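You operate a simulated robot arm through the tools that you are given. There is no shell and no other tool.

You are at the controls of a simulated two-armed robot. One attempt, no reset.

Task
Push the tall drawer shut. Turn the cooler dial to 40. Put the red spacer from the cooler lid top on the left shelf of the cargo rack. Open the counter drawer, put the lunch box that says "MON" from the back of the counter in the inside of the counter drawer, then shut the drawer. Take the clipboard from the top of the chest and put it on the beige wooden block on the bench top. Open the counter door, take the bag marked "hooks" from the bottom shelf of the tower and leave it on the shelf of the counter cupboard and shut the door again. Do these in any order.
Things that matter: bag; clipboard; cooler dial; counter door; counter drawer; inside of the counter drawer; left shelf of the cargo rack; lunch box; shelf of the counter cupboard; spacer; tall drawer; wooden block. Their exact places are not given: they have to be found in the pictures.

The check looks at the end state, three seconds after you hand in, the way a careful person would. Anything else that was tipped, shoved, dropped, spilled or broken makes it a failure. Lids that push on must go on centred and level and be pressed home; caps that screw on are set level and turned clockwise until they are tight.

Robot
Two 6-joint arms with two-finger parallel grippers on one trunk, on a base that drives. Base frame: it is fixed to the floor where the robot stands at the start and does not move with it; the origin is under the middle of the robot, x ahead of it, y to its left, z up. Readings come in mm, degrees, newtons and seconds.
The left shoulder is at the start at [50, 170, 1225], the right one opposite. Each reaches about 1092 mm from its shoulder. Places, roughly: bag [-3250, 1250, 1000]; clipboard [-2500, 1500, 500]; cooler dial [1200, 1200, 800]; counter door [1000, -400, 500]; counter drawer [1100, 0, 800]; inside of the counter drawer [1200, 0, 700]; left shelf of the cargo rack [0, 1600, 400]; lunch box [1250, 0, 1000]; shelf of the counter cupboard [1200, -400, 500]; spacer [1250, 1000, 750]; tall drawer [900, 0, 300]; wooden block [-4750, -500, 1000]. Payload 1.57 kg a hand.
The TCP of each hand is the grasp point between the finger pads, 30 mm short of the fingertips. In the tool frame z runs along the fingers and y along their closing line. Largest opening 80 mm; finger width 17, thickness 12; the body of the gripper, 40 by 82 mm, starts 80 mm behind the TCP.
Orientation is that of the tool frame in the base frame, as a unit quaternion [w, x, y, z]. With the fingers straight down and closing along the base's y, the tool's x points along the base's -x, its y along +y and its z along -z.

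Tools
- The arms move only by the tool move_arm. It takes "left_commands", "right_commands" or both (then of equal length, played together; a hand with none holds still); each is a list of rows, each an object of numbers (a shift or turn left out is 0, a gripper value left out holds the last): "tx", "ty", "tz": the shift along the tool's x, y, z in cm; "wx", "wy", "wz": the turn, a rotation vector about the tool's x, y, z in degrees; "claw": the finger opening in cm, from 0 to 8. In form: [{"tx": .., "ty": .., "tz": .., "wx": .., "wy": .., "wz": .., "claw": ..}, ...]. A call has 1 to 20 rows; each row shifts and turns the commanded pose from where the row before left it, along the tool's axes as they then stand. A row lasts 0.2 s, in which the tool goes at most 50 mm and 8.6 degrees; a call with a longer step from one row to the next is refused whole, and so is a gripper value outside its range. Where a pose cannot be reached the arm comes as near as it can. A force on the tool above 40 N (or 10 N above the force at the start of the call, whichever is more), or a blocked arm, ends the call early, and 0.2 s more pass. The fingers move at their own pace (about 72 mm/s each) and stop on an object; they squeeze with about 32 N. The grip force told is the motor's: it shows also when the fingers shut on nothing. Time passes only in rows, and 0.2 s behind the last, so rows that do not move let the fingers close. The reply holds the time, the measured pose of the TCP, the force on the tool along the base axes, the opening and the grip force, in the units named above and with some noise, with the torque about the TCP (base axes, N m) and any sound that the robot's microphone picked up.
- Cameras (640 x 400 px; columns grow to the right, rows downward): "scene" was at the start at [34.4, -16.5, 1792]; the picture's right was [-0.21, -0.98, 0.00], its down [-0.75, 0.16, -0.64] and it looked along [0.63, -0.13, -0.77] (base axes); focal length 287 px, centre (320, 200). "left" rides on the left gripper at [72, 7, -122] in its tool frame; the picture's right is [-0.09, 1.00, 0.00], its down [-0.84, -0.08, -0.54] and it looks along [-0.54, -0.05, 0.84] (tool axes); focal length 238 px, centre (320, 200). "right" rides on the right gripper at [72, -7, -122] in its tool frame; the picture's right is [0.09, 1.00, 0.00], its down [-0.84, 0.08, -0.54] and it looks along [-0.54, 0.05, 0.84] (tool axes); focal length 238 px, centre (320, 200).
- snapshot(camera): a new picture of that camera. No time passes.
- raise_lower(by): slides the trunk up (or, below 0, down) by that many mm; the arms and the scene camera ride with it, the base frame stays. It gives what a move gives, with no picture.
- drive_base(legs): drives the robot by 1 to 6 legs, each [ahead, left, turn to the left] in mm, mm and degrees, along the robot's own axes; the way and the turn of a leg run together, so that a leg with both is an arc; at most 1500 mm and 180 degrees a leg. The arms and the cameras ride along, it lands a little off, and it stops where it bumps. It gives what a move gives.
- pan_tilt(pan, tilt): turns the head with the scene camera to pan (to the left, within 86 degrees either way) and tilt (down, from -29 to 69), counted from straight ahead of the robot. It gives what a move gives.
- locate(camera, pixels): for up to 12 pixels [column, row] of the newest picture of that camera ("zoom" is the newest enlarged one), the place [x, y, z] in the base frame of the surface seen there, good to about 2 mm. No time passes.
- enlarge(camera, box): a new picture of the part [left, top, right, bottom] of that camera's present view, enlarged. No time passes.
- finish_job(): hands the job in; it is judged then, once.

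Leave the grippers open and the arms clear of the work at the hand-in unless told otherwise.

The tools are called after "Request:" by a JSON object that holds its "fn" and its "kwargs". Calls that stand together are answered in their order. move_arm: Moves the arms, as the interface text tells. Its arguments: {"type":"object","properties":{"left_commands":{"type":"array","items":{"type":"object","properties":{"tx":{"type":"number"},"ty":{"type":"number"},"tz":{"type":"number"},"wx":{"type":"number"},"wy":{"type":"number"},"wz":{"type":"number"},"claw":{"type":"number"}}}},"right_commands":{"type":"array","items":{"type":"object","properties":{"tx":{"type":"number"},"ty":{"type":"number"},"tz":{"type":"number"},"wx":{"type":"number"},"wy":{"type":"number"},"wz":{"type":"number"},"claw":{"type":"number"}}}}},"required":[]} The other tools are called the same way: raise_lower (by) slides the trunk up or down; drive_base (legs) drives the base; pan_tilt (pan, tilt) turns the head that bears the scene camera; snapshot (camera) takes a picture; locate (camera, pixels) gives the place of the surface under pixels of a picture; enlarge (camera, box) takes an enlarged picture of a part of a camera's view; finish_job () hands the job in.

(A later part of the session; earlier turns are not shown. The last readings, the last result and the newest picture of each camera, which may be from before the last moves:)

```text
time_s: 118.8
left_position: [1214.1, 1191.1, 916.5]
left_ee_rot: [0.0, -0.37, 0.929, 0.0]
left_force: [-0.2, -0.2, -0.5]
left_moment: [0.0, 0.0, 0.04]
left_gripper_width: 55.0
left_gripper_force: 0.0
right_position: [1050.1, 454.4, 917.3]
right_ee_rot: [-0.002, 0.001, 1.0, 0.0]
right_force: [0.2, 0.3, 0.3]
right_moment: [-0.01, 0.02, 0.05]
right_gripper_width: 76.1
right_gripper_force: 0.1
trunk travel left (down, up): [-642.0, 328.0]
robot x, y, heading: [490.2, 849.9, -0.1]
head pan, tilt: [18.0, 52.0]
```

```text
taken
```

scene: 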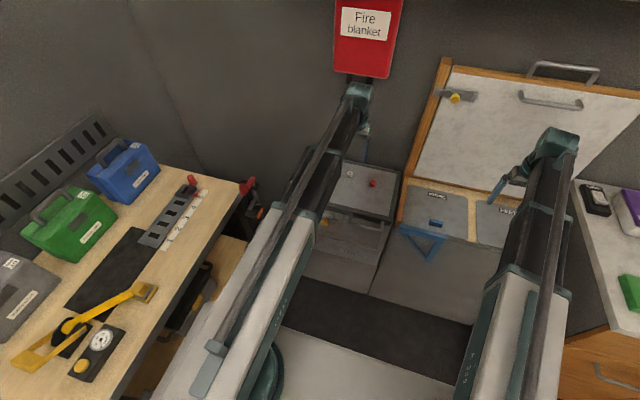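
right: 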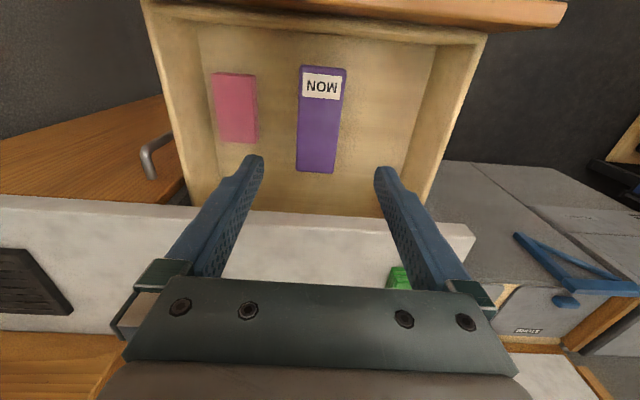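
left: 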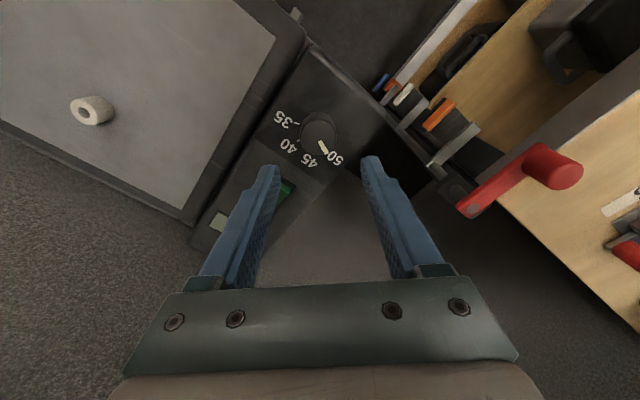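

Aligned. I'll lower to TCP z≈826, with tips about 4 mm above the panel.

Request:
{"fn": "raise_lower", "kwargs": {"by": -85}}

Request:
{"fn": "raise_lower", "kwargs": {"by": -6}}

Request:
{"fn": "move_arm", "kwargs": {"left_commands": [{"claw": 2}, {}, {}]}}

Request:
{"fn": "snapshot", "kwargs": {"camera": "left"}}

```text
time_s: 120.0
left_position: [1214.3, 1191.4, 831.8]
left_ee_rot: [0.001, -0.368, 0.93, 0.0]
left_force: [0.2, -0.4, 0.8]
left_moment: [0.0, 0.02, 0.03]
left_gripper_width: 54.9
left_gripper_force: 0.1
right_position: [1052.3, 454.6, 832.3]
right_ee_rot: [-0.003, 0.003, 1.0, 0.0]
right_force: [-1.2, 0.0, -0.1]
right_moment: [-0.02, 0.03, -0.02]
right_gripper_width: 76.1
right_gripper_force: 0.0
trunk travel left (down, up): [-557.0, 413.0]
robot x, y, heading: [488.6, 851.1, -0.2]
head pan, tilt: [18.0, 52.0]
```

```text
time_s: 120.6
left_position: [1214.5, 1191.9, 825.7]
left_ee_rot: [0.002, -0.368, 0.93, 0.0]
left_force: [-0.2, 0.6, 0.3]
left_moment: [0.0, -0.03, -0.02]
left_gripper_width: 55.3
left_gripper_force: 0.1
right_position: [1051.6, 452.8, 826.1]
right_ee_rot: [-0.002, 0.001, 1.0, 0.0]
right_force: [-0.6, -0.5, -0.7]
right_moment: [-0.03, 0.01, 0.01]
right_gripper_width: 75.8
right_gripper_force: 0.0
trunk travel left (down, up): [-551.0, 419.0]
robot x, y, heading: [487.8, 854.8, -0.2]
head pan, tilt: [18.0, 52.0]
```

```text
time_s: 121.4
left_position: [1215.7, 1189.2, 825.4]
left_ee_rot: [0.001, -0.368, 0.93, -0.001]
left_force: [7.1, -7.9, 0.6]
left_moment: [0.03, -0.15, 0.02]
left_gripper_width: 34.7
left_gripper_force: 41.7
right_position: [1052.1, 452.7, 826.6]
right_ee_rot: [-0.003, 0.002, 1.0, 0.0]
right_force: [0.8, -0.5, 0.2]
right_moment: [-0.02, 0.0, 0.0]
right_gripper_width: 75.8
right_gripper_force: 0.1
trunk travel left (down, up): [-551.0, 419.0]
robot x, y, heading: [487.9, 851.5, 0.1]
head pan, tilt: [18.0, 52.0]
```

```text
taken
```

left: 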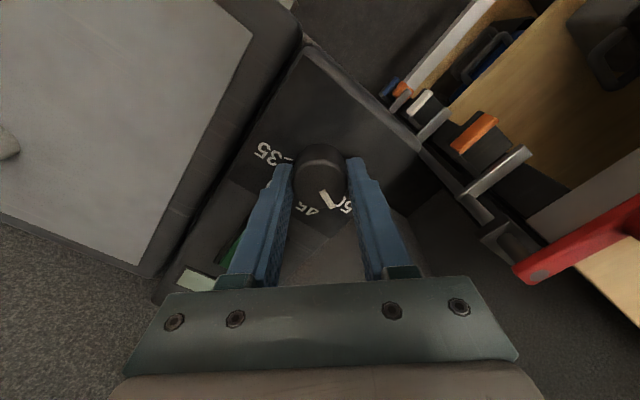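

The knob is gripped (34.7 mm). I'll turn 84° clockwise.

Request:
{"fn": "move_arm", "kwargs": {"left_commands": [{"wz": 8.4}, {"wz": 8.4}, {"wz": 8.4}, {"wz": 8.4}, {"wz": 8.4}, {"wz": 8.4}, {"wz": 8.4}, {"wz": 8.4}, {"wz": 8.4}, {"wz": 8.4}, {}]}}

Request:
{"fn": "snapshot", "kwargs": {"camera": "left"}}

```text
time_s: 123.8
left_position: [1215.0, 1189.8, 825.9]
left_ee_rot: [0.001, 0.349, 0.937, 0.0]
left_force: [15.1, -11.1, 6.9]
left_moment: [-0.65, -0.3, -0.02]
left_gripper_width: 34.6
left_gripper_force: 42.2
right_position: [1052.8, 453.0, 824.4]
right_ee_rot: [-0.002, 0.002, 1.0, 0.001]
right_force: [0.5, -0.2, 0.9]
right_moment: [-0.03, 0.01, 0.03]
right_gripper_width: 76.0
right_gripper_force: 0.0
trunk travel left (down, up): [-551.0, 419.0]
robot x, y, heading: [491.6, 854.1, -0.3]
head pan, tilt: [18.0, 52.0]
```

```text
taken
```

left: 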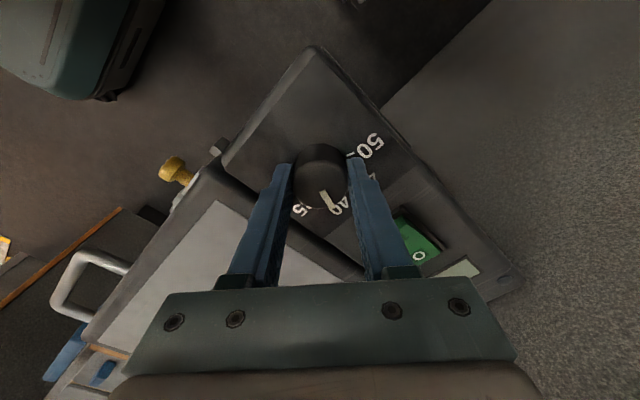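

The measured turn is 84°. I'll release, raise, and check the reading.

Request:
{"fn": "move_arm", "kwargs": {"left_commands": [{"claw": 5.5}, {}]}}

Request:
{"fn": "raise_lower", "kwargs": {"by": 90}}

Request:
{"fn": "move_arm", "kwargs": {"left_commands": [{"wz": -8.2}, {"wz": -8.2}, {"wz": -8.2}, {"wz": -8.2}, {"wz": -8.2}]}}

Request:
{"fn": "enlarge", "kwargs": {"camera": "left", "box": [275, 115, 371, 175]}}

```text
time_s: 124.4
left_position: [1213.6, 1190.9, 826.0]
left_ee_rot: [0.0, 0.348, 0.938, 0.0]
left_force: [0.1, -0.5, 1.1]
left_moment: [0.02, -0.02, -0.04]
left_gripper_width: 55.1
left_gripper_force: 0.1
right_position: [1051.6, 454.5, 826.0]
right_ee_rot: [-0.003, 0.001, 1.0, 0.0]
right_force: [0.1, 0.0, 0.2]
right_moment: [0.0, 0.0, -0.01]
right_gripper_width: 75.8
right_gripper_force: 0.1
trunk travel left (down, up): [-551.0, 419.0]
robot x, y, heading: [484.7, 853.6, 0.1]
head pan, tilt: [18.0, 52.0]
```

```text
time_s: 125.7
left_position: [1213.8, 1190.2, 916.1]
left_ee_rot: [0.001, 0.348, 0.937, 0.0]
left_force: [-1.3, -0.2, 0.1]
left_moment: [0.01, 0.02, 0.02]
left_gripper_width: 55.1
left_gripper_force: 0.1
right_position: [1052.3, 453.6, 916.2]
right_ee_rot: [-0.003, 0.001, 1.0, 0.0]
right_force: [0.1, 0.8, 0.5]
right_moment: [0.03, -0.05, 0.03]
right_gripper_width: 75.9
right_gripper_force: 0.0
trunk travel left (down, up): [-641.0, 329.0]
robot x, y, heading: [488.7, 856.4, -0.1]
head pan, tilt: [18.0, 52.0]
```

```text
time_s: 126.8
left_position: [1215.5, 1190.6, 916.0]
left_ee_rot: [0.001, -0.004, 1.0, -0.001]
left_force: [-0.5, -0.7, -0.2]
left_moment: [-0.04, -0.03, -0.01]
left_gripper_width: 54.8
left_gripper_force: 0.0
right_position: [1051.0, 453.5, 915.4]
right_ee_rot: [-0.002, 0.002, 1.0, 0.001]
right_force: [0.8, 0.0, 0.7]
right_moment: [0.02, 0.0, -0.01]
right_gripper_width: 75.8
right_gripper_force: 0.1
trunk travel left (down, up): [-641.0, 329.0]
robot x, y, heading: [490.4, 851.6, 0.1]
head pan, tilt: [18.0, 52.0]
```

```text
6.67 times, centred on (323, 145) of left
```

zoom: 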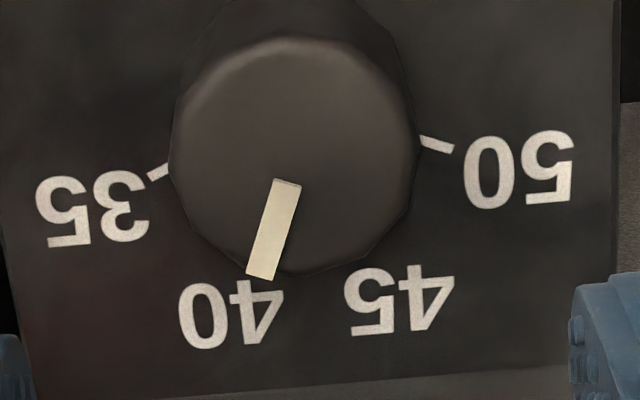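

Request:
{"fn": "locate", "kwargs": {"camera": "zoom", "pixels": [[286, 184], [262, 274], [185, 165], [410, 165], [293, 45], [290, 268], [293, 157]]}}

Request:
{"fn": "enlarge", "kwargs": {"camera": "scene", "box": [300, 130, 420, 230]}}

```text
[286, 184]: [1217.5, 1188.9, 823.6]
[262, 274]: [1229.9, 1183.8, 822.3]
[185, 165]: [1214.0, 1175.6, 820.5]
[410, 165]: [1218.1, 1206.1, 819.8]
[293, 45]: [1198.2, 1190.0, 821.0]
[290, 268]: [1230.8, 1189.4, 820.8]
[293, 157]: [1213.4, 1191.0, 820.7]
```

```text
4.00 times, centred on (360, 180) of scene
```

zoom: 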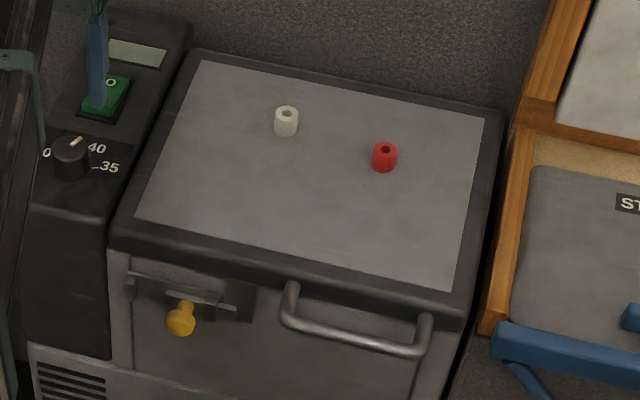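

The pointer reads −22° and points at the 40 tick, so the dial is done. Now the red spacer: I'll move the left hand over it.

Request:
{"fn": "move_arm", "kwargs": {"left_commands": [{"tx": -1, "ty": -4}, {"tx": -1, "ty": -4}, {"tx": -1, "ty": -4}, {"tx": -1, "ty": -4}, {"tx": -1, "ty": -4}, {"tx": -1, "ty": -4}, {"tx": -1, "ty": -4}]}}

Request:
{"fn": "snapshot", "kwargs": {"camera": "left"}}

Request:
{"fn": "enlarge", "kwargs": {"camera": "left", "box": [260, 80, 400, 170]}}

```text
time_s: 128.4
left_position: [1286.1, 907.9, 916.8]
left_ee_rot: [0.0, -0.003, 1.0, 0.001]
left_force: [0.7, 0.3, 0.1]
left_moment: [-0.02, 0.01, 0.01]
left_gripper_width: 55.0
left_gripper_force: 0.1
right_position: [1051.3, 453.7, 915.9]
right_ee_rot: [-0.002, 0.001, 1.0, 0.0]
right_force: [-0.3, -0.6, 0.3]
right_moment: [0.04, -0.03, -0.02]
right_gripper_width: 76.1
right_gripper_force: 0.0
trunk travel left (down, up): [-641.0, 329.0]
robot x, y, heading: [488.3, 855.0, -0.1]
head pan, tilt: [18.0, 52.0]
```

```text
taken
```

left: 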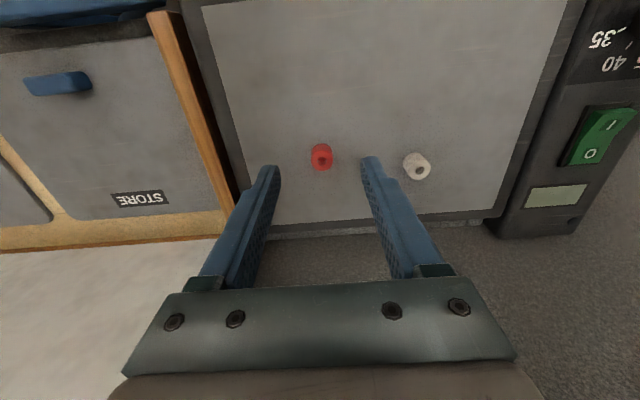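

```text
4.44 times, centred on (330, 125) of left
```

zoom: 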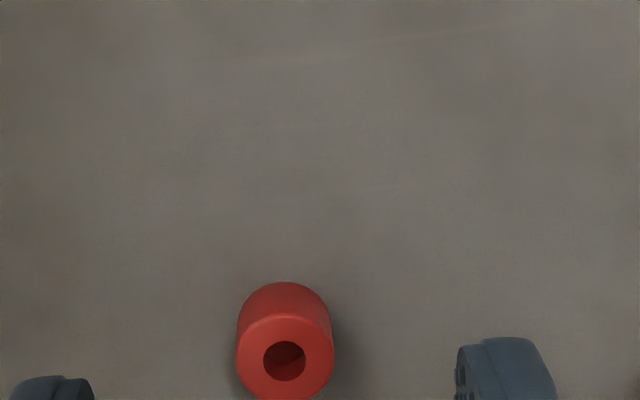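

Request:
{"fn": "locate", "kwargs": {"camera": "zoom", "pixels": [[284, 325], [245, 360], [325, 360], [285, 393], [285, 290], [240, 330], [328, 330]]}}

```text
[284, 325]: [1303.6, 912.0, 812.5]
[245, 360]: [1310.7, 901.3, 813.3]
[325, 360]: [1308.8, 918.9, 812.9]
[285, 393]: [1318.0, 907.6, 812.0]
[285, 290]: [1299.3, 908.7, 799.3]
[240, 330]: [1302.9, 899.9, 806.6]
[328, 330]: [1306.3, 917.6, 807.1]
```

Spacer centre is (1310, 910), about 20 mm in diameter, top z≈812.5. I'll centre on it, lower to TCP z≈824 and grip.

Request:
{"fn": "move_arm", "kwargs": {"left_commands": [{"tx": -2.4, "ty": 0.15, "claw": 4.5}, {}]}}

Request:
{"fn": "raise_lower", "kwargs": {"by": -80}}

Request:
{"fn": "snapshot", "kwargs": {"camera": "left"}}

Request:
{"fn": "raise_lower", "kwargs": {"by": -11}}

Request:
{"fn": "move_arm", "kwargs": {"left_commands": [{"claw": 1}, {}, {}, {}]}}

Request:
{"fn": "snapshot", "kwargs": {"camera": "left"}}

```text
time_s: 129.1
left_position: [1310.1, 910.4, 915.3]
left_ee_rot: [0.002, -0.002, 1.0, 0.0]
left_force: [-0.6, -0.7, 0.7]
left_moment: [0.01, -0.01, 0.0]
left_gripper_width: 44.6
left_gripper_force: 0.1
right_position: [1051.3, 453.4, 916.1]
right_ee_rot: [-0.003, 0.001, 1.0, 0.0]
right_force: [-0.8, 0.0, -0.5]
right_moment: [-0.02, 0.02, -0.03]
right_gripper_width: 76.3
right_gripper_force: 0.0
trunk travel left (down, up): [-641.0, 329.0]
robot x, y, heading: [489.1, 854.0, -0.4]
head pan, tilt: [18.0, 52.0]
```

```text
time_s: 130.2
left_position: [1309.7, 910.1, 835.5]
left_ee_rot: [0.001, -0.001, 1.0, 0.0]
left_force: [-0.3, -0.2, 0.2]
left_moment: [0.0, 0.01, 0.0]
left_gripper_width: 45.1
left_gripper_force: 0.0
right_position: [1051.0, 453.9, 836.2]
right_ee_rot: [-0.003, 0.002, 1.0, 0.0]
right_force: [-0.3, 0.2, 0.5]
right_moment: [-0.01, 0.01, 0.02]
right_gripper_width: 76.1
right_gripper_force: 0.1
trunk travel left (down, up): [-561.0, 409.0]
robot x, y, heading: [487.6, 851.0, -0.1]
head pan, tilt: [18.0, 52.0]
```

```text
taken
```

left: 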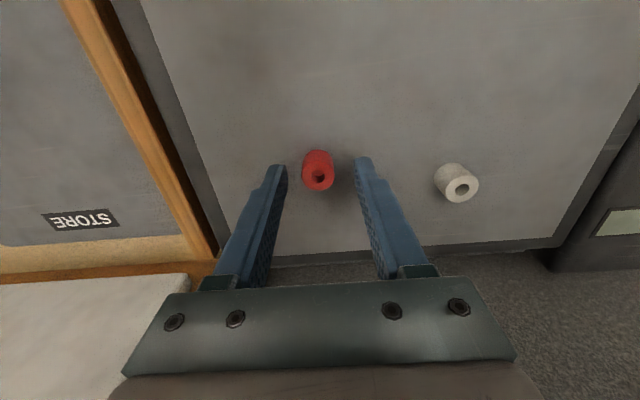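

```text
time_s: 130.8
left_position: [1309.2, 908.6, 824.2]
left_ee_rot: [0.001, -0.002, 1.0, 0.0]
left_force: [-0.5, 0.5, -0.3]
left_moment: [-0.02, 0.0, 0.02]
left_gripper_width: 45.1
left_gripper_force: 0.1
right_position: [1051.8, 453.5, 824.5]
right_ee_rot: [-0.002, 0.002, 1.0, 0.0]
right_force: [0.1, -0.2, 0.0]
right_moment: [0.02, 0.0, 0.04]
right_gripper_width: 75.9
right_gripper_force: 0.0
trunk travel left (down, up): [-550.0, 420.0]
robot x, y, heading: [486.8, 856.2, -0.1]
head pan, tilt: [18.0, 52.0]
```

```text
time_s: 131.8
left_position: [1309.4, 909.3, 824.7]
left_ee_rot: [0.001, -0.001, 1.0, 0.0]
left_force: [-0.4, -0.3, -0.4]
left_moment: [-0.02, -0.01, -0.02]
left_gripper_width: 18.7
left_gripper_force: 32.0
right_position: [1051.2, 453.8, 824.8]
right_ee_rot: [-0.003, 0.002, 1.0, 0.0]
right_force: [0.3, -0.5, 0.3]
right_moment: [-0.04, 0.0, 0.0]
right_gripper_width: 76.0
right_gripper_force: 0.0
trunk travel left (down, up): [-550.0, 420.0]
robot x, y, heading: [488.7, 851.8, 0.1]
head pan, tilt: [18.0, 52.0]
```

```text
taken
```

left: 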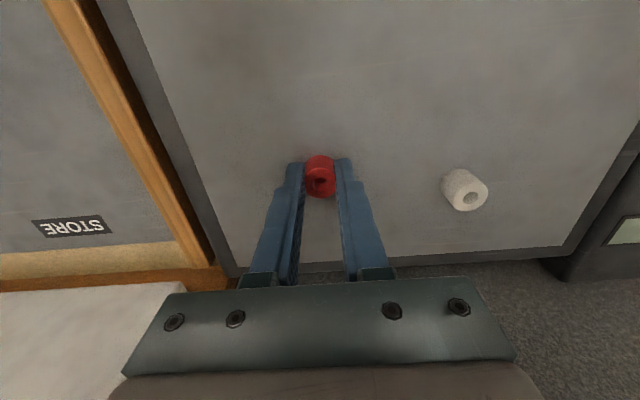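

The spacer is gripped (18.7 mm). I'll raise 190 mm, pull the hand in, and drive back to turn toward the cargo rack.

Request:
{"fn": "raise_lower", "kwargs": {"by": 190}}

Request:
{"fn": "drive_base", "kwargs": {"legs": [[-560, 0, 0]]}}

Request:
{"fn": "move_arm", "kwargs": {"left_commands": [{"tx": 4.2, "ty": 1.5}, {"tx": 4.2, "ty": 1.5}, {"tx": 4.2, "ty": 1.5}, {"tx": 4.2, "ty": 1.5}, {"tx": 4.2, "ty": 1.5}, {"tx": 4.2, "ty": 1.5}]}}

Request:
{"fn": "drive_base", "kwargs": {"legs": [[0, -200, 0]]}}

Request:
{"fn": "pan_tilt", "kwargs": {"pan": 80, "tilt": 35}}

Request:
{"fn": "snapshot", "kwargs": {"camera": "scene"}}

```text
time_s: 133.9
left_position: [1309.2, 909.4, 1014.2]
left_ee_rot: [0.002, -0.002, 1.0, 0.0]
left_force: [-0.6, 0.9, -1.0]
left_moment: [-0.03, 0.01, 0.0]
left_gripper_width: 18.8
left_gripper_force: 31.4
right_position: [1051.4, 454.2, 1014.4]
right_ee_rot: [-0.002, 0.003, 1.0, -0.001]
right_force: [0.3, 0.3, 1.0]
right_moment: [0.0, 0.03, 0.0]
right_gripper_width: 75.7
right_gripper_force: 0.0
trunk travel left (down, up): [-740.0, 230.0]
robot x, y, heading: [488.6, 853.6, 0.1]
head pan, tilt: [18.0, 52.0]
```

```text
time_s: 137.1
left_position: [748.7, 906.4, 1014.6]
left_ee_rot: [0.001, 0.002, 1.0, 0.0]
left_force: [-0.2, -0.1, -0.1]
left_moment: [-0.01, 0.02, 0.0]
left_gripper_width: 19.0
left_gripper_force: 31.9
right_position: [486.0, 451.6, 1015.1]
right_ee_rot: [-0.002, 0.006, 1.0, 0.0]
right_force: [0.2, -1.1, -0.2]
right_moment: [0.03, -0.03, 0.0]
right_gripper_width: 76.0
right_gripper_force: 0.1
trunk travel left (down, up): [-740.0, 230.0]
robot x, y, heading: [-74.2, 853.7, -0.6]
head pan, tilt: [18.0, 52.0]
```

```text
time_s: 138.5
left_position: [496.2, 998.7, 1014.6]
left_ee_rot: [0.001, 0.003, 1.0, 0.0]
left_force: [0.3, -0.2, 0.7]
left_moment: [-0.02, 0.0, -0.01]
left_gripper_width: 18.9
left_gripper_force: 32.1
right_position: [485.7, 452.1, 1015.0]
right_ee_rot: [-0.003, 0.006, 1.0, 0.0]
right_force: [-0.2, 0.6, 1.1]
right_moment: [0.0, -0.03, 0.01]
right_gripper_width: 76.1
right_gripper_force: 0.0
trunk travel left (down, up): [-740.0, 230.0]
robot x, y, heading: [-72.1, 856.2, -0.7]
head pan, tilt: [18.0, 52.0]
```

```text
time_s: 140.1
left_position: [494.9, 803.0, 1014.5]
left_ee_rot: [0.001, -0.001, 1.0, 0.0]
left_force: [-0.1, -0.4, -0.1]
left_moment: [0.03, 0.02, 0.02]
left_gripper_width: 18.5
left_gripper_force: 32.1
right_position: [487.6, 257.4, 1014.0]
right_ee_rot: [-0.003, 0.002, 1.0, 0.002]
right_force: [0.1, -0.3, 0.4]
right_moment: [0.0, 0.0, 0.0]
right_gripper_width: 76.0
right_gripper_force: 0.0
trunk travel left (down, up): [-740.0, 230.0]
robot x, y, heading: [-75.3, 658.3, -0.4]
head pan, tilt: [18.0, 52.0]
```

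```text
time_s: 141.4
left_position: [494.6, 804.0, 1014.9]
left_ee_rot: [0.001, -0.002, 1.0, 0.0]
left_force: [-0.7, 0.5, -0.1]
left_moment: [-0.01, 0.03, 0.02]
left_gripper_width: 18.7
left_gripper_force: 32.6
right_position: [487.0, 257.4, 1014.3]
right_ee_rot: [-0.003, 0.003, 1.0, 0.0]
right_force: [0.5, 0.3, -0.4]
right_moment: [0.02, 0.01, 0.01]
right_gripper_width: 75.9
right_gripper_force: 0.1
trunk travel left (down, up): [-740.0, 230.0]
robot x, y, heading: [-76.3, 658.1, -0.4]
head pan, tilt: [80.0, 35.0]
```

```text
taken
```

scene: 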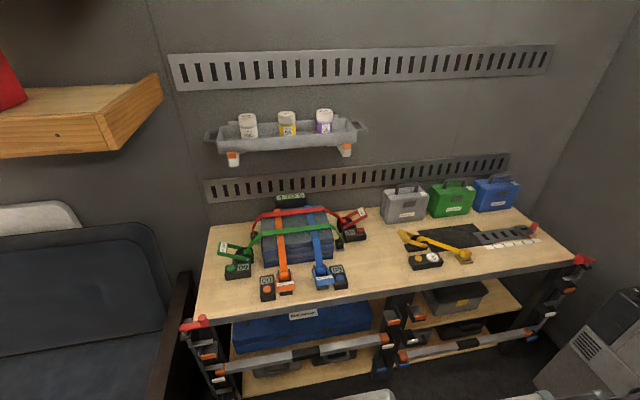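

I'll turn left 90° to face the rack and look at the shelves.

Request:
{"fn": "drive_base", "kwargs": {"legs": [[0, 0, 90.4]]}}

Request:
{"fn": "pan_tilt", "kwargs": {"pan": 0, "tilt": 45}}

Request:
{"fn": "snapshot", "kwargs": {"camera": "scene"}}

```text
time_s: 145.6
left_position: [-220.7, 1229.4, 1014.9]
left_ee_rot: [-0.001, 0.707, -0.707, 0.0]
left_force: [-0.5, 0.1, 0.5]
left_moment: [0.0, -0.01, 0.0]
left_gripper_width: 19.9
left_gripper_force: 31.9
right_position: [326.0, 1220.7, 1015.9]
right_ee_rot: [-0.002, -0.706, 0.709, -0.002]
right_force: [0.2, -0.1, -0.3]
right_moment: [0.0, 0.01, 0.0]
right_gripper_width: 75.8
right_gripper_force: 0.1
trunk travel left (down, up): [-740.0, 230.0]
robot x, y, heading: [-74.8, 659.2, 89.8]
head pan, tilt: [80.0, 35.0]
```

```text
time_s: 147.2
left_position: [-220.6, 1229.6, 1014.2]
left_ee_rot: [-0.001, 0.708, -0.706, -0.001]
left_force: [-1.3, 0.6, -0.6]
left_moment: [0.01, -0.03, -0.02]
left_gripper_width: 20.2
left_gripper_force: 32.4
right_position: [326.1, 1219.6, 1014.9]
right_ee_rot: [-0.001, -0.706, 0.709, -0.001]
right_force: [0.0, 0.2, 0.8]
right_moment: [-0.01, 0.01, 0.01]
right_gripper_width: 76.4
right_gripper_force: 0.0
trunk travel left (down, up): [-740.0, 230.0]
robot x, y, heading: [-76.8, 659.3, 89.7]
head pan, tilt: [0.0, 45.0]
```

```text
taken
```

scene: 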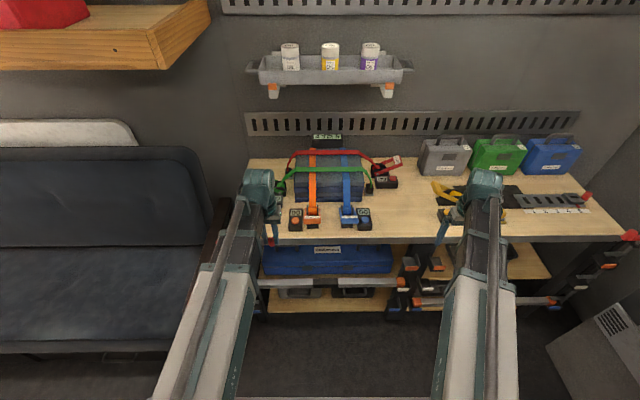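

The grip width changed a little (18.7→20.2). I'll check the spacer in the left camera and measure the rack.

Request:
{"fn": "enlarge", "kwargs": {"camera": "left", "box": [240, 100, 400, 260]}}

Request:
{"fn": "locate", "kwargs": {"camera": "scene", "pixels": [[330, 240], [400, 238], [600, 240], [320, 262], [320, 282], [320, 303], [420, 300], [500, 255], [500, 290], [265, 285], [400, 285], [530, 300]]}}

```text
2.50 times, centred on (320, 180) of left
```

zoom: 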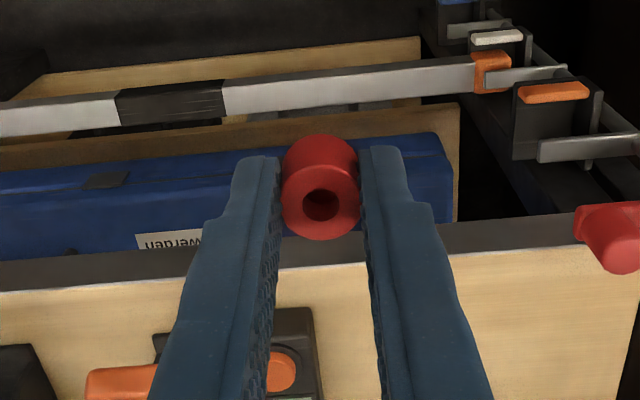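

```text
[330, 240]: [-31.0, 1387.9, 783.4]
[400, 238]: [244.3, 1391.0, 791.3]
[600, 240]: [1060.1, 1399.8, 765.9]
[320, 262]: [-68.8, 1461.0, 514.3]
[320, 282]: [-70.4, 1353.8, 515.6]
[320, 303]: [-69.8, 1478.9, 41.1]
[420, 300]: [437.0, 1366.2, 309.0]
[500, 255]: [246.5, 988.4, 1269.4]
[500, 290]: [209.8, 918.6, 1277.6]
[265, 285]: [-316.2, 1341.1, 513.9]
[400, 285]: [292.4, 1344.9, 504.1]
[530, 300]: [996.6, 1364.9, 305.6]
```

The spacer is held fine. The rack top is at z≈790 with its front edge at y≈1388, and the left mid shelf has a blue case on it with a retaining bar at y≈1350, z≈515. I'll lower the trunk to look into that shelf.

Request:
{"fn": "raise_lower", "kwargs": {"by": -400}}

Request:
{"fn": "pan_tilt", "kwargs": {"pan": 0, "tilt": 40}}

Request:
{"fn": "snapshot", "kwargs": {"camera": "scene"}}

Request:
{"fn": "snapshot", "kwargs": {"camera": "left"}}

```text
time_s: 151.0
left_position: [-220.2, 1228.7, 614.5]
left_ee_rot: [-0.001, 0.707, -0.707, -0.001]
left_force: [1.0, -0.6, 1.0]
left_moment: [0.01, 0.0, 0.0]
left_gripper_width: 20.1
left_gripper_force: 32.0
right_position: [326.7, 1220.4, 614.2]
right_ee_rot: [-0.001, -0.705, 0.709, -0.002]
right_force: [-0.3, 0.4, 0.5]
right_moment: [0.0, 0.0, 0.02]
right_gripper_width: 76.0
right_gripper_force: 0.1
trunk travel left (down, up): [-340.0, 630.0]
robot x, y, heading: [-72.1, 657.4, 89.5]
head pan, tilt: [0.0, 45.0]
```

```text
time_s: 151.7
left_position: [-221.1, 1229.1, 614.9]
left_ee_rot: [-0.001, 0.708, -0.707, -0.001]
left_force: [-0.5, -1.1, 0.1]
left_moment: [0.0, -0.02, 0.01]
left_gripper_width: 20.5
left_gripper_force: 32.1
right_position: [326.3, 1220.0, 615.5]
right_ee_rot: [-0.002, -0.705, 0.709, -0.001]
right_force: [0.0, 0.5, 0.3]
right_moment: [0.0, 0.0, -0.04]
right_gripper_width: 76.2
right_gripper_force: 0.0
trunk travel left (down, up): [-340.0, 630.0]
robot x, y, heading: [-74.8, 657.6, 89.8]
head pan, tilt: [0.0, 40.0]
```

```text
taken
```

scene: 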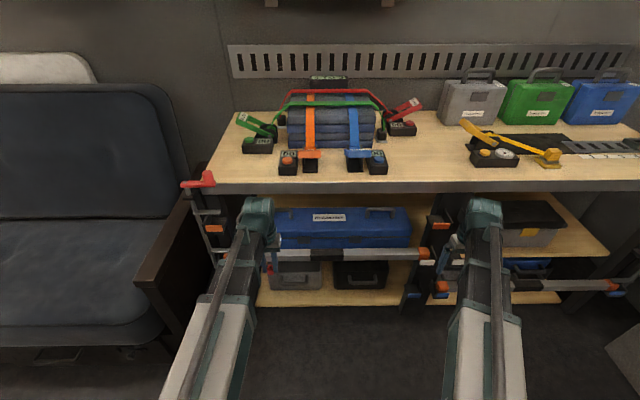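

```text
taken
```

left: 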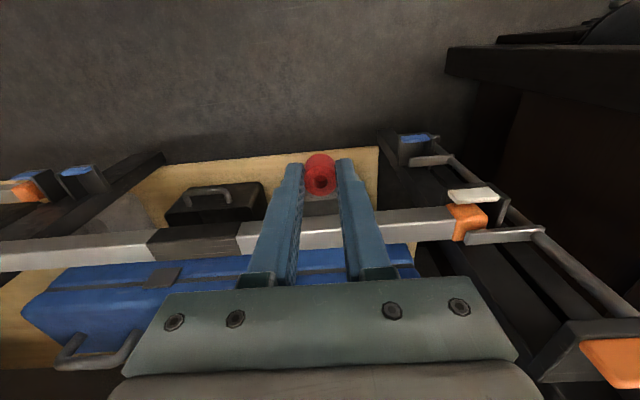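

Request:
{"fn": "raise_lower", "kwargs": {"by": -300}}

Request:
{"fn": "pan_tilt", "kwargs": {"pan": 0, "tilt": 28}}

Request:
{"fn": "snapshot", "kwargs": {"camera": "scene"}}

Request:
{"fn": "enlarge", "kwargs": {"camera": "scene", "box": [200, 170, 460, 330]}}

```text
time_s: 154.7
left_position: [-220.8, 1229.0, 314.7]
left_ee_rot: [-0.001, 0.708, -0.707, 0.0]
left_force: [-0.4, 0.1, 0.5]
left_moment: [-0.03, 0.0, 0.01]
left_gripper_width: 20.0
left_gripper_force: 31.8
right_position: [326.7, 1219.6, 314.5]
right_ee_rot: [-0.001, -0.705, 0.709, -0.001]
right_force: [0.7, 0.6, -0.2]
right_moment: [0.03, 0.02, 0.02]
right_gripper_width: 75.8
right_gripper_force: 0.0
trunk travel left (down, up): [-40.0, 930.0]
robot x, y, heading: [-75.1, 658.8, 89.5]
head pan, tilt: [0.0, 40.0]
```

```text
time_s: 155.4
left_position: [-220.3, 1227.8, 314.2]
left_ee_rot: [0.0, 0.708, -0.707, 0.0]
left_force: [-0.6, -0.5, -0.2]
left_moment: [0.0, 0.01, 0.03]
left_gripper_width: 20.3
left_gripper_force: 32.3
right_position: [325.0, 1220.8, 314.7]
right_ee_rot: [-0.002, -0.705, 0.709, -0.001]
right_force: [0.3, -0.1, 0.0]
right_moment: [-0.01, 0.03, -0.02]
right_gripper_width: 76.0
right_gripper_force: 0.1
trunk travel left (down, up): [-40.0, 930.0]
robot x, y, heading: [-75.9, 655.5, 89.6]
head pan, tilt: [0.0, 28.0]
```

```text
taken
```

scene: 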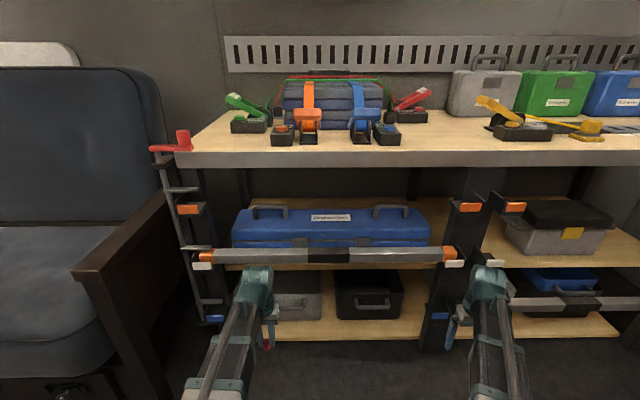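

```text
2.46 times, centred on (330, 250) of scene
```

zoom: 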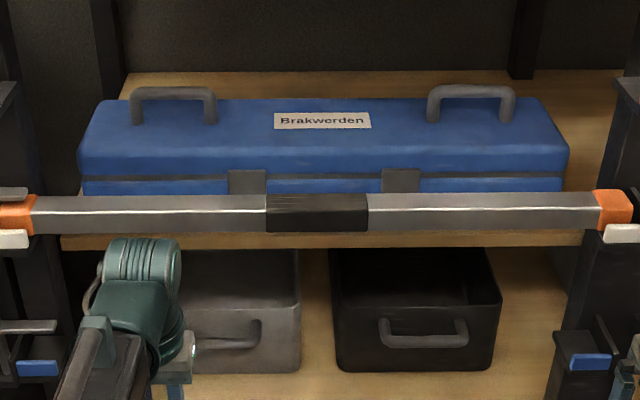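

Request:
{"fn": "locate", "kwargs": {"camera": "zoom", "pixels": [[150, 80], [400, 80], [600, 90], [590, 160], [600, 130], [575, 215], [100, 240], [480, 240], [330, 200], [330, 105], [560, 150], [90, 140]]}}

Request:
{"fn": "locate", "kwargs": {"camera": "scene", "pixels": [[250, 207], [440, 205], [438, 240], [432, 225], [438, 215], [330, 262], [460, 180], [330, 160], [455, 210], [205, 257], [448, 255], [240, 200]]}}

```text
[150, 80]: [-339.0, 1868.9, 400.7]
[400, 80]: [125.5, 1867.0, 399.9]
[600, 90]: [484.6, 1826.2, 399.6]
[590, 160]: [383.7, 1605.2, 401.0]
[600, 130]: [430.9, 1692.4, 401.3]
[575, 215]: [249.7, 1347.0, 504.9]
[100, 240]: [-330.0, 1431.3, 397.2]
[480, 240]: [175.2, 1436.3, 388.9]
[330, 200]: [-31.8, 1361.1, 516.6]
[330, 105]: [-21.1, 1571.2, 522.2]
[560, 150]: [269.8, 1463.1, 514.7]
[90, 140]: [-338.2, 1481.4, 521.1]
```

```text
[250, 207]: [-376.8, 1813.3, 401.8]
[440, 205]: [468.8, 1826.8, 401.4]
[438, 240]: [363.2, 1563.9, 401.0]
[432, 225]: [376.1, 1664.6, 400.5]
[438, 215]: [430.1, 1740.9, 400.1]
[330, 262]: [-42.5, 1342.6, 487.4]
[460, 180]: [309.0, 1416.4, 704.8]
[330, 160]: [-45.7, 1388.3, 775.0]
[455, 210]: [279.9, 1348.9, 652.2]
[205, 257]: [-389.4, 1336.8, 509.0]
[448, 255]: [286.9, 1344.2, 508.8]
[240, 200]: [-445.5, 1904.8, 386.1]
```

The left shelf surface is at z≈400, with its front edge at y≈1431. The blue case covers x −340…275, y≥1463. I'll check how far the shelf extends to the right of the case, and the height of the right shelf.

Request:
{"fn": "enlarge", "kwargs": {"camera": "scene", "box": [400, 160, 540, 290]}}

Request:
{"fn": "locate", "kwargs": {"camera": "scene", "pixels": [[495, 240], [600, 240], [470, 205], [485, 215], [520, 262], [447, 190], [480, 185], [430, 255], [436, 262], [425, 262]]}}

```text
3.08 times, centred on (470, 225) of scene
```

zoom: 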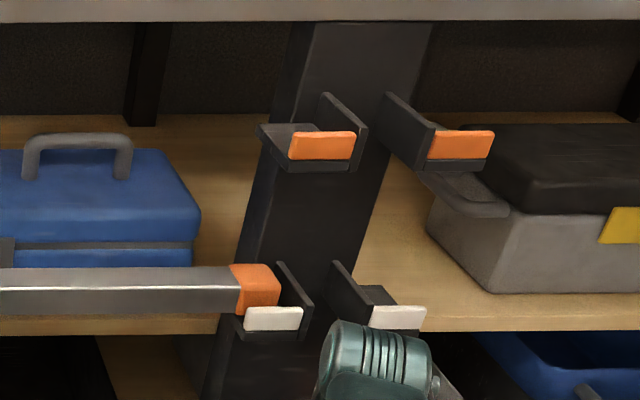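

```text
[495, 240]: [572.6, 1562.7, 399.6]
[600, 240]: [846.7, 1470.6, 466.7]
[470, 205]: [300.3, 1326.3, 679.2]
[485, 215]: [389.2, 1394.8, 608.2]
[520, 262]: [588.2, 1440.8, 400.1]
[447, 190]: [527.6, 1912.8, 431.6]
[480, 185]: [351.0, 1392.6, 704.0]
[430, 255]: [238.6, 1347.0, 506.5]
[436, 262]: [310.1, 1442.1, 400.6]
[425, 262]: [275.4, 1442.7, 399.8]
```

The shelf surface is continuous at z=400 and the upright is at x≈315–390. The free front strip before the case looks usable. I'll measure the case's front face and the shelf front edge more exactly.

Request:
{"fn": "locate", "kwargs": {"camera": "scene", "pixels": [[390, 228], [390, 236], [390, 243], [350, 243], [415, 243], [415, 230], [390, 264], [350, 265], [410, 264], [390, 268], [390, 172], [420, 215]]}}

Request:
{"fn": "enlarge", "kwargs": {"camera": "scene", "box": [330, 190, 450, 280]}}

```text
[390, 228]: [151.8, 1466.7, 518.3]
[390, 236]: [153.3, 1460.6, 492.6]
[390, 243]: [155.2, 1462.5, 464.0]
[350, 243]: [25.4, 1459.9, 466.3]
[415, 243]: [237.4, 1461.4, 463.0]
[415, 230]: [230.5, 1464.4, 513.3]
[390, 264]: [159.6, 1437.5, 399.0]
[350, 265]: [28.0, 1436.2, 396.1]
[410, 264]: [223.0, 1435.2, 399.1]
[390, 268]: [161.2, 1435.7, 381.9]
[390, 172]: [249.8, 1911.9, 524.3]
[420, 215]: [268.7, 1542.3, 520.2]
```

```text
4.44 times, centred on (390, 235) of scene
```

zoom: 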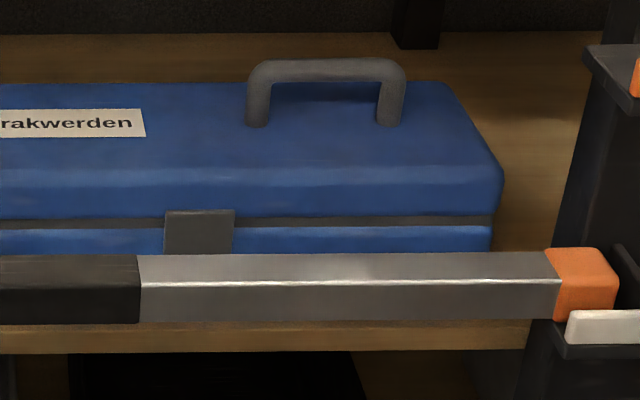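

The front strip is only 25 mm deep, which is tight. I'll check the gap at the left end of the case, between the case and the left upright.

Request:
{"fn": "enlarge", "kwargs": {"camera": "scene", "box": [150, 150, 290, 290]}}

Request:
{"fn": "snapshot", "kwargs": {"camera": "left"}}

Request:
{"fn": "locate", "kwargs": {"camera": "scene", "pixels": [[228, 240], [228, 225], [235, 210], [225, 250], [220, 240], [215, 220], [237, 185], [225, 195], [240, 215], [205, 200], [453, 182], [457, 182]]}}

```text
2.86 times, centred on (220, 220) of scene
```

zoom: 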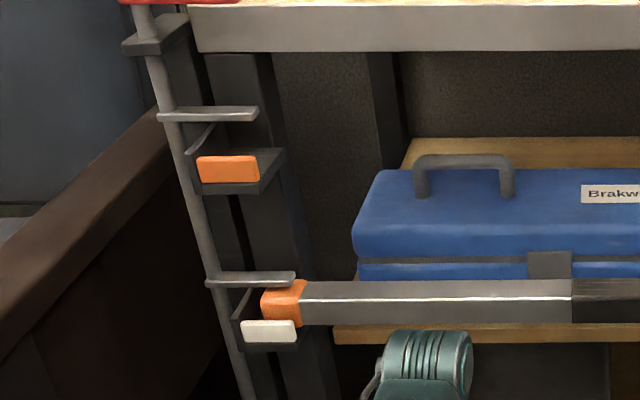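

```text
taken
```

left: 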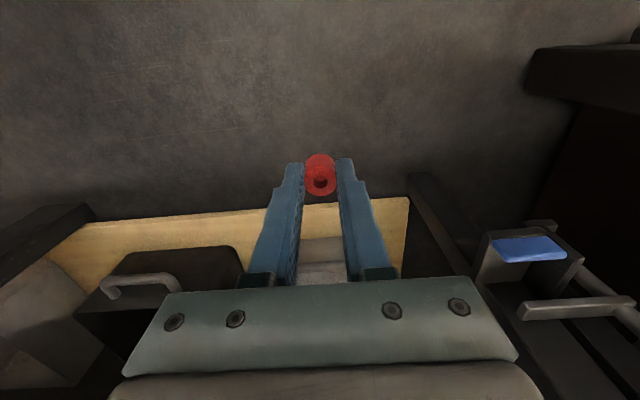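

```text
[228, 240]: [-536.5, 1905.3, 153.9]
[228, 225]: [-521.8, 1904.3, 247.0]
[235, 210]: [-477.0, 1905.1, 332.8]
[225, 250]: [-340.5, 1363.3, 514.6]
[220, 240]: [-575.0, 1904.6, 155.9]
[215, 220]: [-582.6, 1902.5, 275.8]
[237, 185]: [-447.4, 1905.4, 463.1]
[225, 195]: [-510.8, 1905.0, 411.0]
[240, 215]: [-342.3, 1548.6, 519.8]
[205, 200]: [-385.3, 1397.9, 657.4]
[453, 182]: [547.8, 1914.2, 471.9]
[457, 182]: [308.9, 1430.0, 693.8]
```

The left shelf's free places are the front strip (y 1436–1461) and a small gap on the right. The bar and the table edge prevent a vertical hand from going in, so I need the hand tilted about 30° with its camera on the far side. I'll set the spacer down on the rack's table top and re-grasp it with the hand tilted. First I raise and look at the table top.

Request:
{"fn": "locate", "kwargs": {"camera": "scene", "pixels": [[330, 165], [390, 166], [390, 163], [330, 152], [390, 150]]}}

Request:
{"fn": "raise_lower", "kwargs": {"by": 400}}

Request:
{"fn": "raise_lower", "kwargs": {"by": 300}}

Request:
{"fn": "pan_tilt", "kwargs": {"pan": -8, "tilt": 48}}

Request:
{"fn": "snapshot", "kwargs": {"camera": "scene"}}

Request:
{"fn": "enlarge", "kwargs": {"camera": "scene", "box": [230, 120, 480, 250]}}

```text
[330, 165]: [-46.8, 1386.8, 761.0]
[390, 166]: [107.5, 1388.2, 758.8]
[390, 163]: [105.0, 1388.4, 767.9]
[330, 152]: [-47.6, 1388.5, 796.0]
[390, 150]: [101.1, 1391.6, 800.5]
```

```text
time_s: 159.2
left_position: [-219.3, 1228.3, 714.7]
left_ee_rot: [-0.002, 0.708, -0.707, 0.0]
left_force: [0.1, -0.9, -0.1]
left_moment: [0.05, 0.01, -0.01]
left_gripper_width: 20.1
left_gripper_force: 32.2
right_position: [325.2, 1219.1, 714.1]
right_ee_rot: [-0.002, -0.705, 0.709, -0.002]
right_force: [0.0, -0.3, -0.5]
right_moment: [-0.04, 0.01, -0.03]
right_gripper_width: 76.1
right_gripper_force: 0.1
trunk travel left (down, up): [-440.0, 530.0]
robot x, y, heading: [-77.4, 657.3, 89.7]
head pan, tilt: [0.0, 28.0]
```

```text
time_s: 162.2
left_position: [-220.8, 1227.6, 1014.7]
left_ee_rot: [-0.001, 0.707, -0.707, 0.0]
left_force: [-0.7, -0.9, -0.3]
left_moment: [-0.02, -0.02, -0.01]
left_gripper_width: 20.4
left_gripper_force: 31.8
right_position: [326.3, 1219.8, 1014.4]
right_ee_rot: [-0.002, -0.705, 0.709, -0.002]
right_force: [0.6, 0.2, 0.6]
right_moment: [-0.01, 0.0, 0.0]
right_gripper_width: 76.1
right_gripper_force: 0.1
trunk travel left (down, up): [-740.0, 230.0]
robot x, y, heading: [-75.3, 655.6, 89.6]
head pan, tilt: [0.0, 28.0]
```

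```text
time_s: 163.1
left_position: [-219.7, 1228.7, 1014.9]
left_ee_rot: [-0.001, 0.708, -0.706, -0.001]
left_force: [0.8, -0.8, -0.2]
left_moment: [-0.01, 0.03, 0.0]
left_gripper_width: 20.2
left_gripper_force: 31.4
right_position: [326.2, 1219.2, 1015.7]
right_ee_rot: [-0.002, -0.705, 0.709, -0.002]
right_force: [0.9, -0.2, 0.0]
right_moment: [0.0, -0.01, 0.01]
right_gripper_width: 75.8
right_gripper_force: 0.0
trunk travel left (down, up): [-740.0, 230.0]
robot x, y, heading: [-75.1, 658.4, 90.1]
head pan, tilt: [-8.0, 48.0]
```

```text
taken
```

scene: 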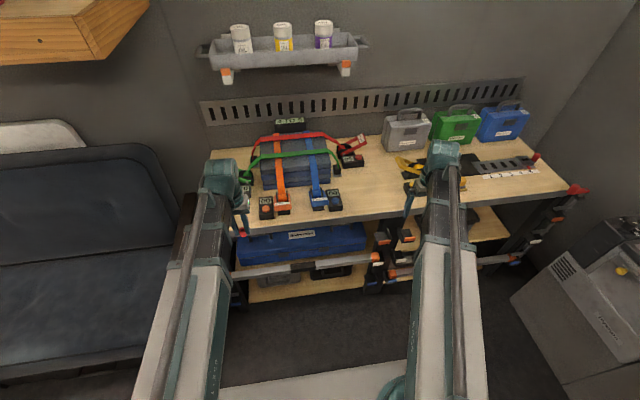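

```text
2.56 times, centred on (355, 185) of scene
```

zoom: 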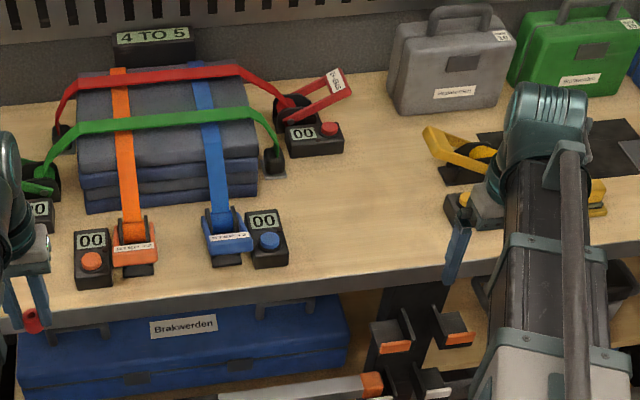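

The table top is free around zoom (340, 230). I'll measure it.

Request:
{"fn": "locate", "kwargs": {"camera": "zoom", "pixels": [[340, 230], [290, 235], [400, 200], [340, 265], [345, 140], [285, 245], [440, 180]]}}

Request:
{"fn": "drive_base", "kwargs": {"legs": [[0, -320, 0]]}}

```text
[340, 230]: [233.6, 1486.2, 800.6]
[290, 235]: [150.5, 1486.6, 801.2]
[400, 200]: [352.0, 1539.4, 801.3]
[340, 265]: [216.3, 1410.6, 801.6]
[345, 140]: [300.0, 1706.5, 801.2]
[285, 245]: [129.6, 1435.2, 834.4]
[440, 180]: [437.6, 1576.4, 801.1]
```

```text
time_s: 165.2
left_position: [105.4, 1226.9, 1015.6]
left_ee_rot: [0.0, 0.708, -0.706, 0.0]
left_force: [-0.6, 0.5, 0.1]
left_moment: [-0.03, -0.04, 0.03]
left_gripper_width: 20.5
left_gripper_force: 31.9
right_position: [651.7, 1220.2, 1014.3]
right_ee_rot: [-0.003, -0.706, 0.708, -0.002]
right_force: [1.1, -0.3, -0.2]
right_moment: [-0.02, 0.03, 0.03]
right_gripper_width: 76.0
right_gripper_force: 0.1
trunk travel left (down, up): [-740.0, 230.0]
robot x, y, heading: [253.1, 659.4, 89.9]
head pan, tilt: [-8.0, 48.0]
```

Table z is 801. Now I'll try yawing the left hand 180° about its own axis so the camera faces away from me.

Request:
{"fn": "move_arm", "kwargs": {"left_commands": [{"wz": 8.5}, {"wz": 8.5}, {"wz": 8.5}, {"wz": 8.5}, {"wz": 8.5}, {"wz": 8.5}, {"wz": 8.5}, {"wz": 8.5}, {"wz": 8.5}, {"wz": 8.5}, {"wz": 8.5}]}}

```text
time_s: 167.6
left_position: [105.0, 1227.3, 1014.6]
left_ee_rot: [0.0, 0.03, 1.0, 0.001]
left_force: [0.4, 0.2, -0.1]
left_moment: [0.0, 0.02, -0.01]
left_gripper_width: 20.3
left_gripper_force: 32.1
right_position: [650.9, 1218.9, 1014.4]
right_ee_rot: [-0.001, -0.706, 0.708, -0.002]
right_force: [0.6, 0.9, 0.3]
right_moment: [0.01, -0.04, -0.02]
right_gripper_width: 75.7
right_gripper_force: 0.1
trunk travel left (down, up): [-740.0, 230.0]
robot x, y, heading: [252.7, 658.4, 89.9]
head pan, tilt: [-8.0, 48.0]
```

Request:
{"fn": "move_arm", "kwargs": {"left_commands": [{"wz": 8.5}, {"wz": 8.5}, {"wz": 8.5}, {"wz": 8.5}, {"wz": 8.5}, {"wz": 8.5}, {"wz": 8.5}, {"wz": 8.5}, {"wz": 8.5}, {"wz": 8.5}, {"wz": 1.5}]}}

```text
time_s: 170.0
left_position: [105.3, 1227.4, 1014.2]
left_ee_rot: [-0.001, 0.677, 0.736, 0.0]
left_force: [-0.6, 1.3, -0.2]
left_moment: [0.04, 0.0, 0.01]
left_gripper_width: 20.1
left_gripper_force: 31.6
left hand out of reach, approached as far as the arm can: row 10
right_position: [650.8, 1219.8, 1014.5]
right_ee_rot: [-0.003, -0.706, 0.708, -0.002]
right_force: [0.9, 0.2, -0.5]
right_moment: [0.0, -0.02, -0.01]
right_gripper_width: 76.2
right_gripper_force: 0.0
trunk travel left (down, up): [-740.0, 230.0]
robot x, y, heading: [254.8, 657.8, 90.1]
head pan, tilt: [-8.0, 48.0]
```

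It reached about 175°, which is enough. I'll move over the free table spot (250, 1462).

Request:
{"fn": "move_arm", "kwargs": {"left_commands": [{"tx": 3.75, "ty": 2.7}, {"tx": 3.75, "ty": 2.7}, {"tx": 3.75, "ty": 2.7}, {"tx": 3.75, "ty": 2.7}, {"tx": 3.75, "ty": 2.7}, {"tx": 3.75, "ty": 2.7}, {"wz": 4.8}]}}

Request:
{"fn": "raise_lower", "kwargs": {"by": -140}}

Request:
{"fn": "snapshot", "kwargs": {"camera": "left"}}

Request:
{"fn": "snapshot", "kwargs": {"camera": "scene"}}

```text
time_s: 171.6
left_position: [253.7, 1460.6, 1015.0]
left_ee_rot: [-0.001, 0.716, 0.698, 0.0]
left_force: [-0.1, -0.6, -0.2]
left_moment: [0.0, 0.04, 0.01]
left_gripper_width: 20.1
left_gripper_force: 32.2
right_position: [650.3, 1220.3, 1014.8]
right_ee_rot: [-0.002, -0.706, 0.708, -0.002]
right_force: [-0.3, 0.3, 0.3]
right_moment: [0.03, -0.01, 0.03]
right_gripper_width: 76.1
right_gripper_force: 0.0
trunk travel left (down, up): [-740.0, 230.0]
robot x, y, heading: [253.3, 657.1, 89.8]
head pan, tilt: [-8.0, 48.0]
```

```text
time_s: 173.3
left_position: [252.3, 1461.4, 874.2]
left_ee_rot: [-0.001, 0.716, 0.698, 0.0]
left_force: [0.9, -0.3, 0.0]
left_moment: [-0.03, 0.0, 0.01]
left_gripper_width: 20.0
left_gripper_force: 32.3
right_position: [651.0, 1219.8, 875.1]
right_ee_rot: [-0.002, -0.706, 0.708, -0.002]
right_force: [0.5, -0.3, -0.1]
right_moment: [0.02, 0.01, -0.04]
right_gripper_width: 75.9
right_gripper_force: 0.1
trunk travel left (down, up): [-600.0, 370.0]
robot x, y, heading: [252.4, 660.3, 89.8]
head pan, tilt: [-8.0, 48.0]
```

```text
taken
```

left: 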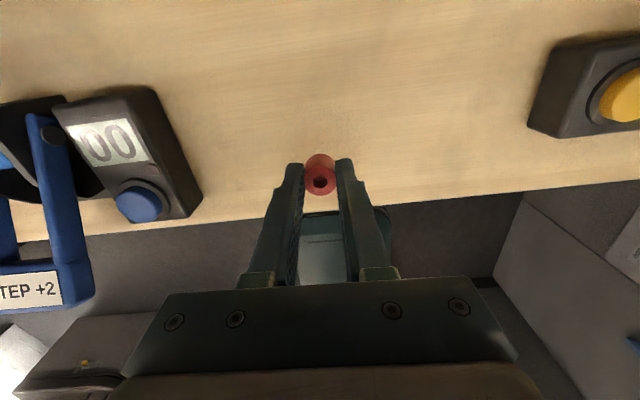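

```text
taken
```

scene: 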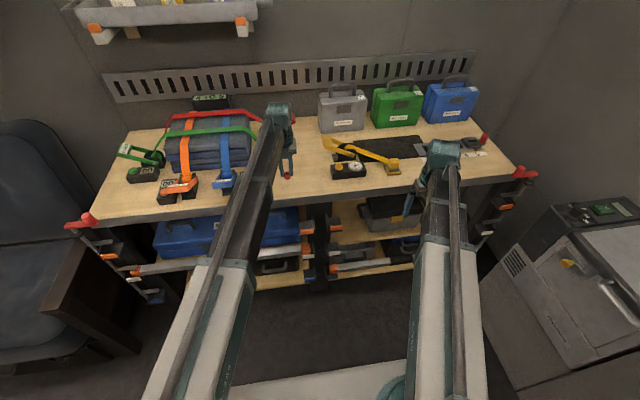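

The spot is clear. I'll lower until the spacer touches the table.

Request:
{"fn": "raise_lower", "kwargs": {"by": -38}}

Request:
{"fn": "raise_lower", "kwargs": {"by": -3}}

```text
time_s: 174.1
left_position: [252.8, 1461.5, 837.4]
left_ee_rot: [-0.001, 0.715, 0.699, 0.0]
left_force: [0.3, 2.7, 7.6]
left_moment: [0.09, -0.02, 0.0]
left_gripper_width: 20.1
left_gripper_force: 32.6
right_position: [651.8, 1220.2, 837.0]
right_ee_rot: [-0.002, -0.706, 0.709, -0.001]
right_force: [-0.7, 0.3, 0.2]
right_moment: [0.01, -0.01, -0.03]
right_gripper_width: 76.0
right_gripper_force: 0.0
trunk travel left (down, up): [-562.0, 408.0]
robot x, y, heading: [253.5, 656.5, 89.9]
head pan, tilt: [-8.0, 48.0]
```

```text
time_s: 174.6
left_position: [252.0, 1460.3, 835.4]
left_ee_rot: [-0.002, 0.716, 0.698, 0.0]
left_force: [0.6, 4.2, 20.2]
left_moment: [0.06, -0.05, 0.01]
left_gripper_width: 20.0
left_gripper_force: 32.1
right_position: [650.7, 1219.3, 834.2]
right_ee_rot: [-0.001, -0.706, 0.708, -0.001]
right_force: [0.0, -0.4, 0.7]
right_moment: [-0.02, 0.03, -0.01]
right_gripper_width: 76.3
right_gripper_force: 0.1
trunk travel left (down, up): [-559.0, 411.0]
robot x, y, heading: [252.2, 654.9, 89.8]
head pan, tilt: [-8.0, 48.0]
```

Contact. I'll release, raise 60 mm, and look.

Request:
{"fn": "move_arm", "kwargs": {"left_commands": [{"claw": 3}, {"claw": 4.5}, {}]}}

Request:
{"fn": "raise_lower", "kwargs": {"by": 80}}

Request:
{"fn": "snapshot", "kwargs": {"camera": "left"}}

Request:
{"fn": "enlarge", "kwargs": {"camera": "left", "box": [260, 100, 380, 190]}}

```text
time_s: 175.4
left_position: [251.6, 1461.5, 833.8]
left_ee_rot: [-0.001, 0.715, 0.699, -0.001]
left_force: [0.2, 0.2, -0.2]
left_moment: [0.01, -0.03, 0.0]
left_gripper_width: 45.0
left_gripper_force: 0.0
right_position: [649.9, 1220.5, 834.0]
right_ee_rot: [-0.002, -0.706, 0.708, -0.003]
right_force: [1.1, -1.0, 0.2]
right_moment: [0.01, -0.03, -0.05]
right_gripper_width: 76.1
right_gripper_force: 0.0
trunk travel left (down, up): [-559.0, 411.0]
robot x, y, heading: [255.3, 659.2, 90.0]
head pan, tilt: [-8.0, 48.0]
```

```text
time_s: 176.6
left_position: [252.0, 1461.6, 913.5]
left_ee_rot: [0.0, 0.715, 0.699, 0.0]
left_force: [-0.3, -0.2, -0.5]
left_moment: [0.02, 0.01, 0.01]
left_gripper_width: 45.0
left_gripper_force: 0.1
right_position: [650.2, 1220.2, 913.5]
right_ee_rot: [-0.001, -0.706, 0.708, -0.001]
right_force: [0.0, 0.1, -0.7]
right_moment: [0.0, 0.0, -0.03]
right_gripper_width: 75.9
right_gripper_force: 0.1
trunk travel left (down, up): [-639.0, 331.0]
robot x, y, heading: [253.2, 659.3, 90.2]
head pan, tilt: [-8.0, 48.0]
```

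```text
taken
```

left: 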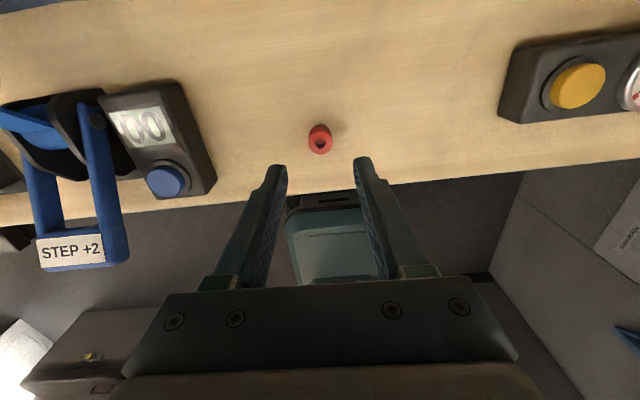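

```text
4.44 times, centred on (320, 145) of left
```

zoom: 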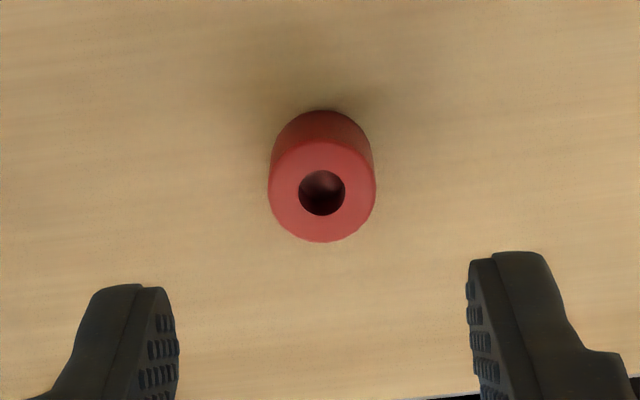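

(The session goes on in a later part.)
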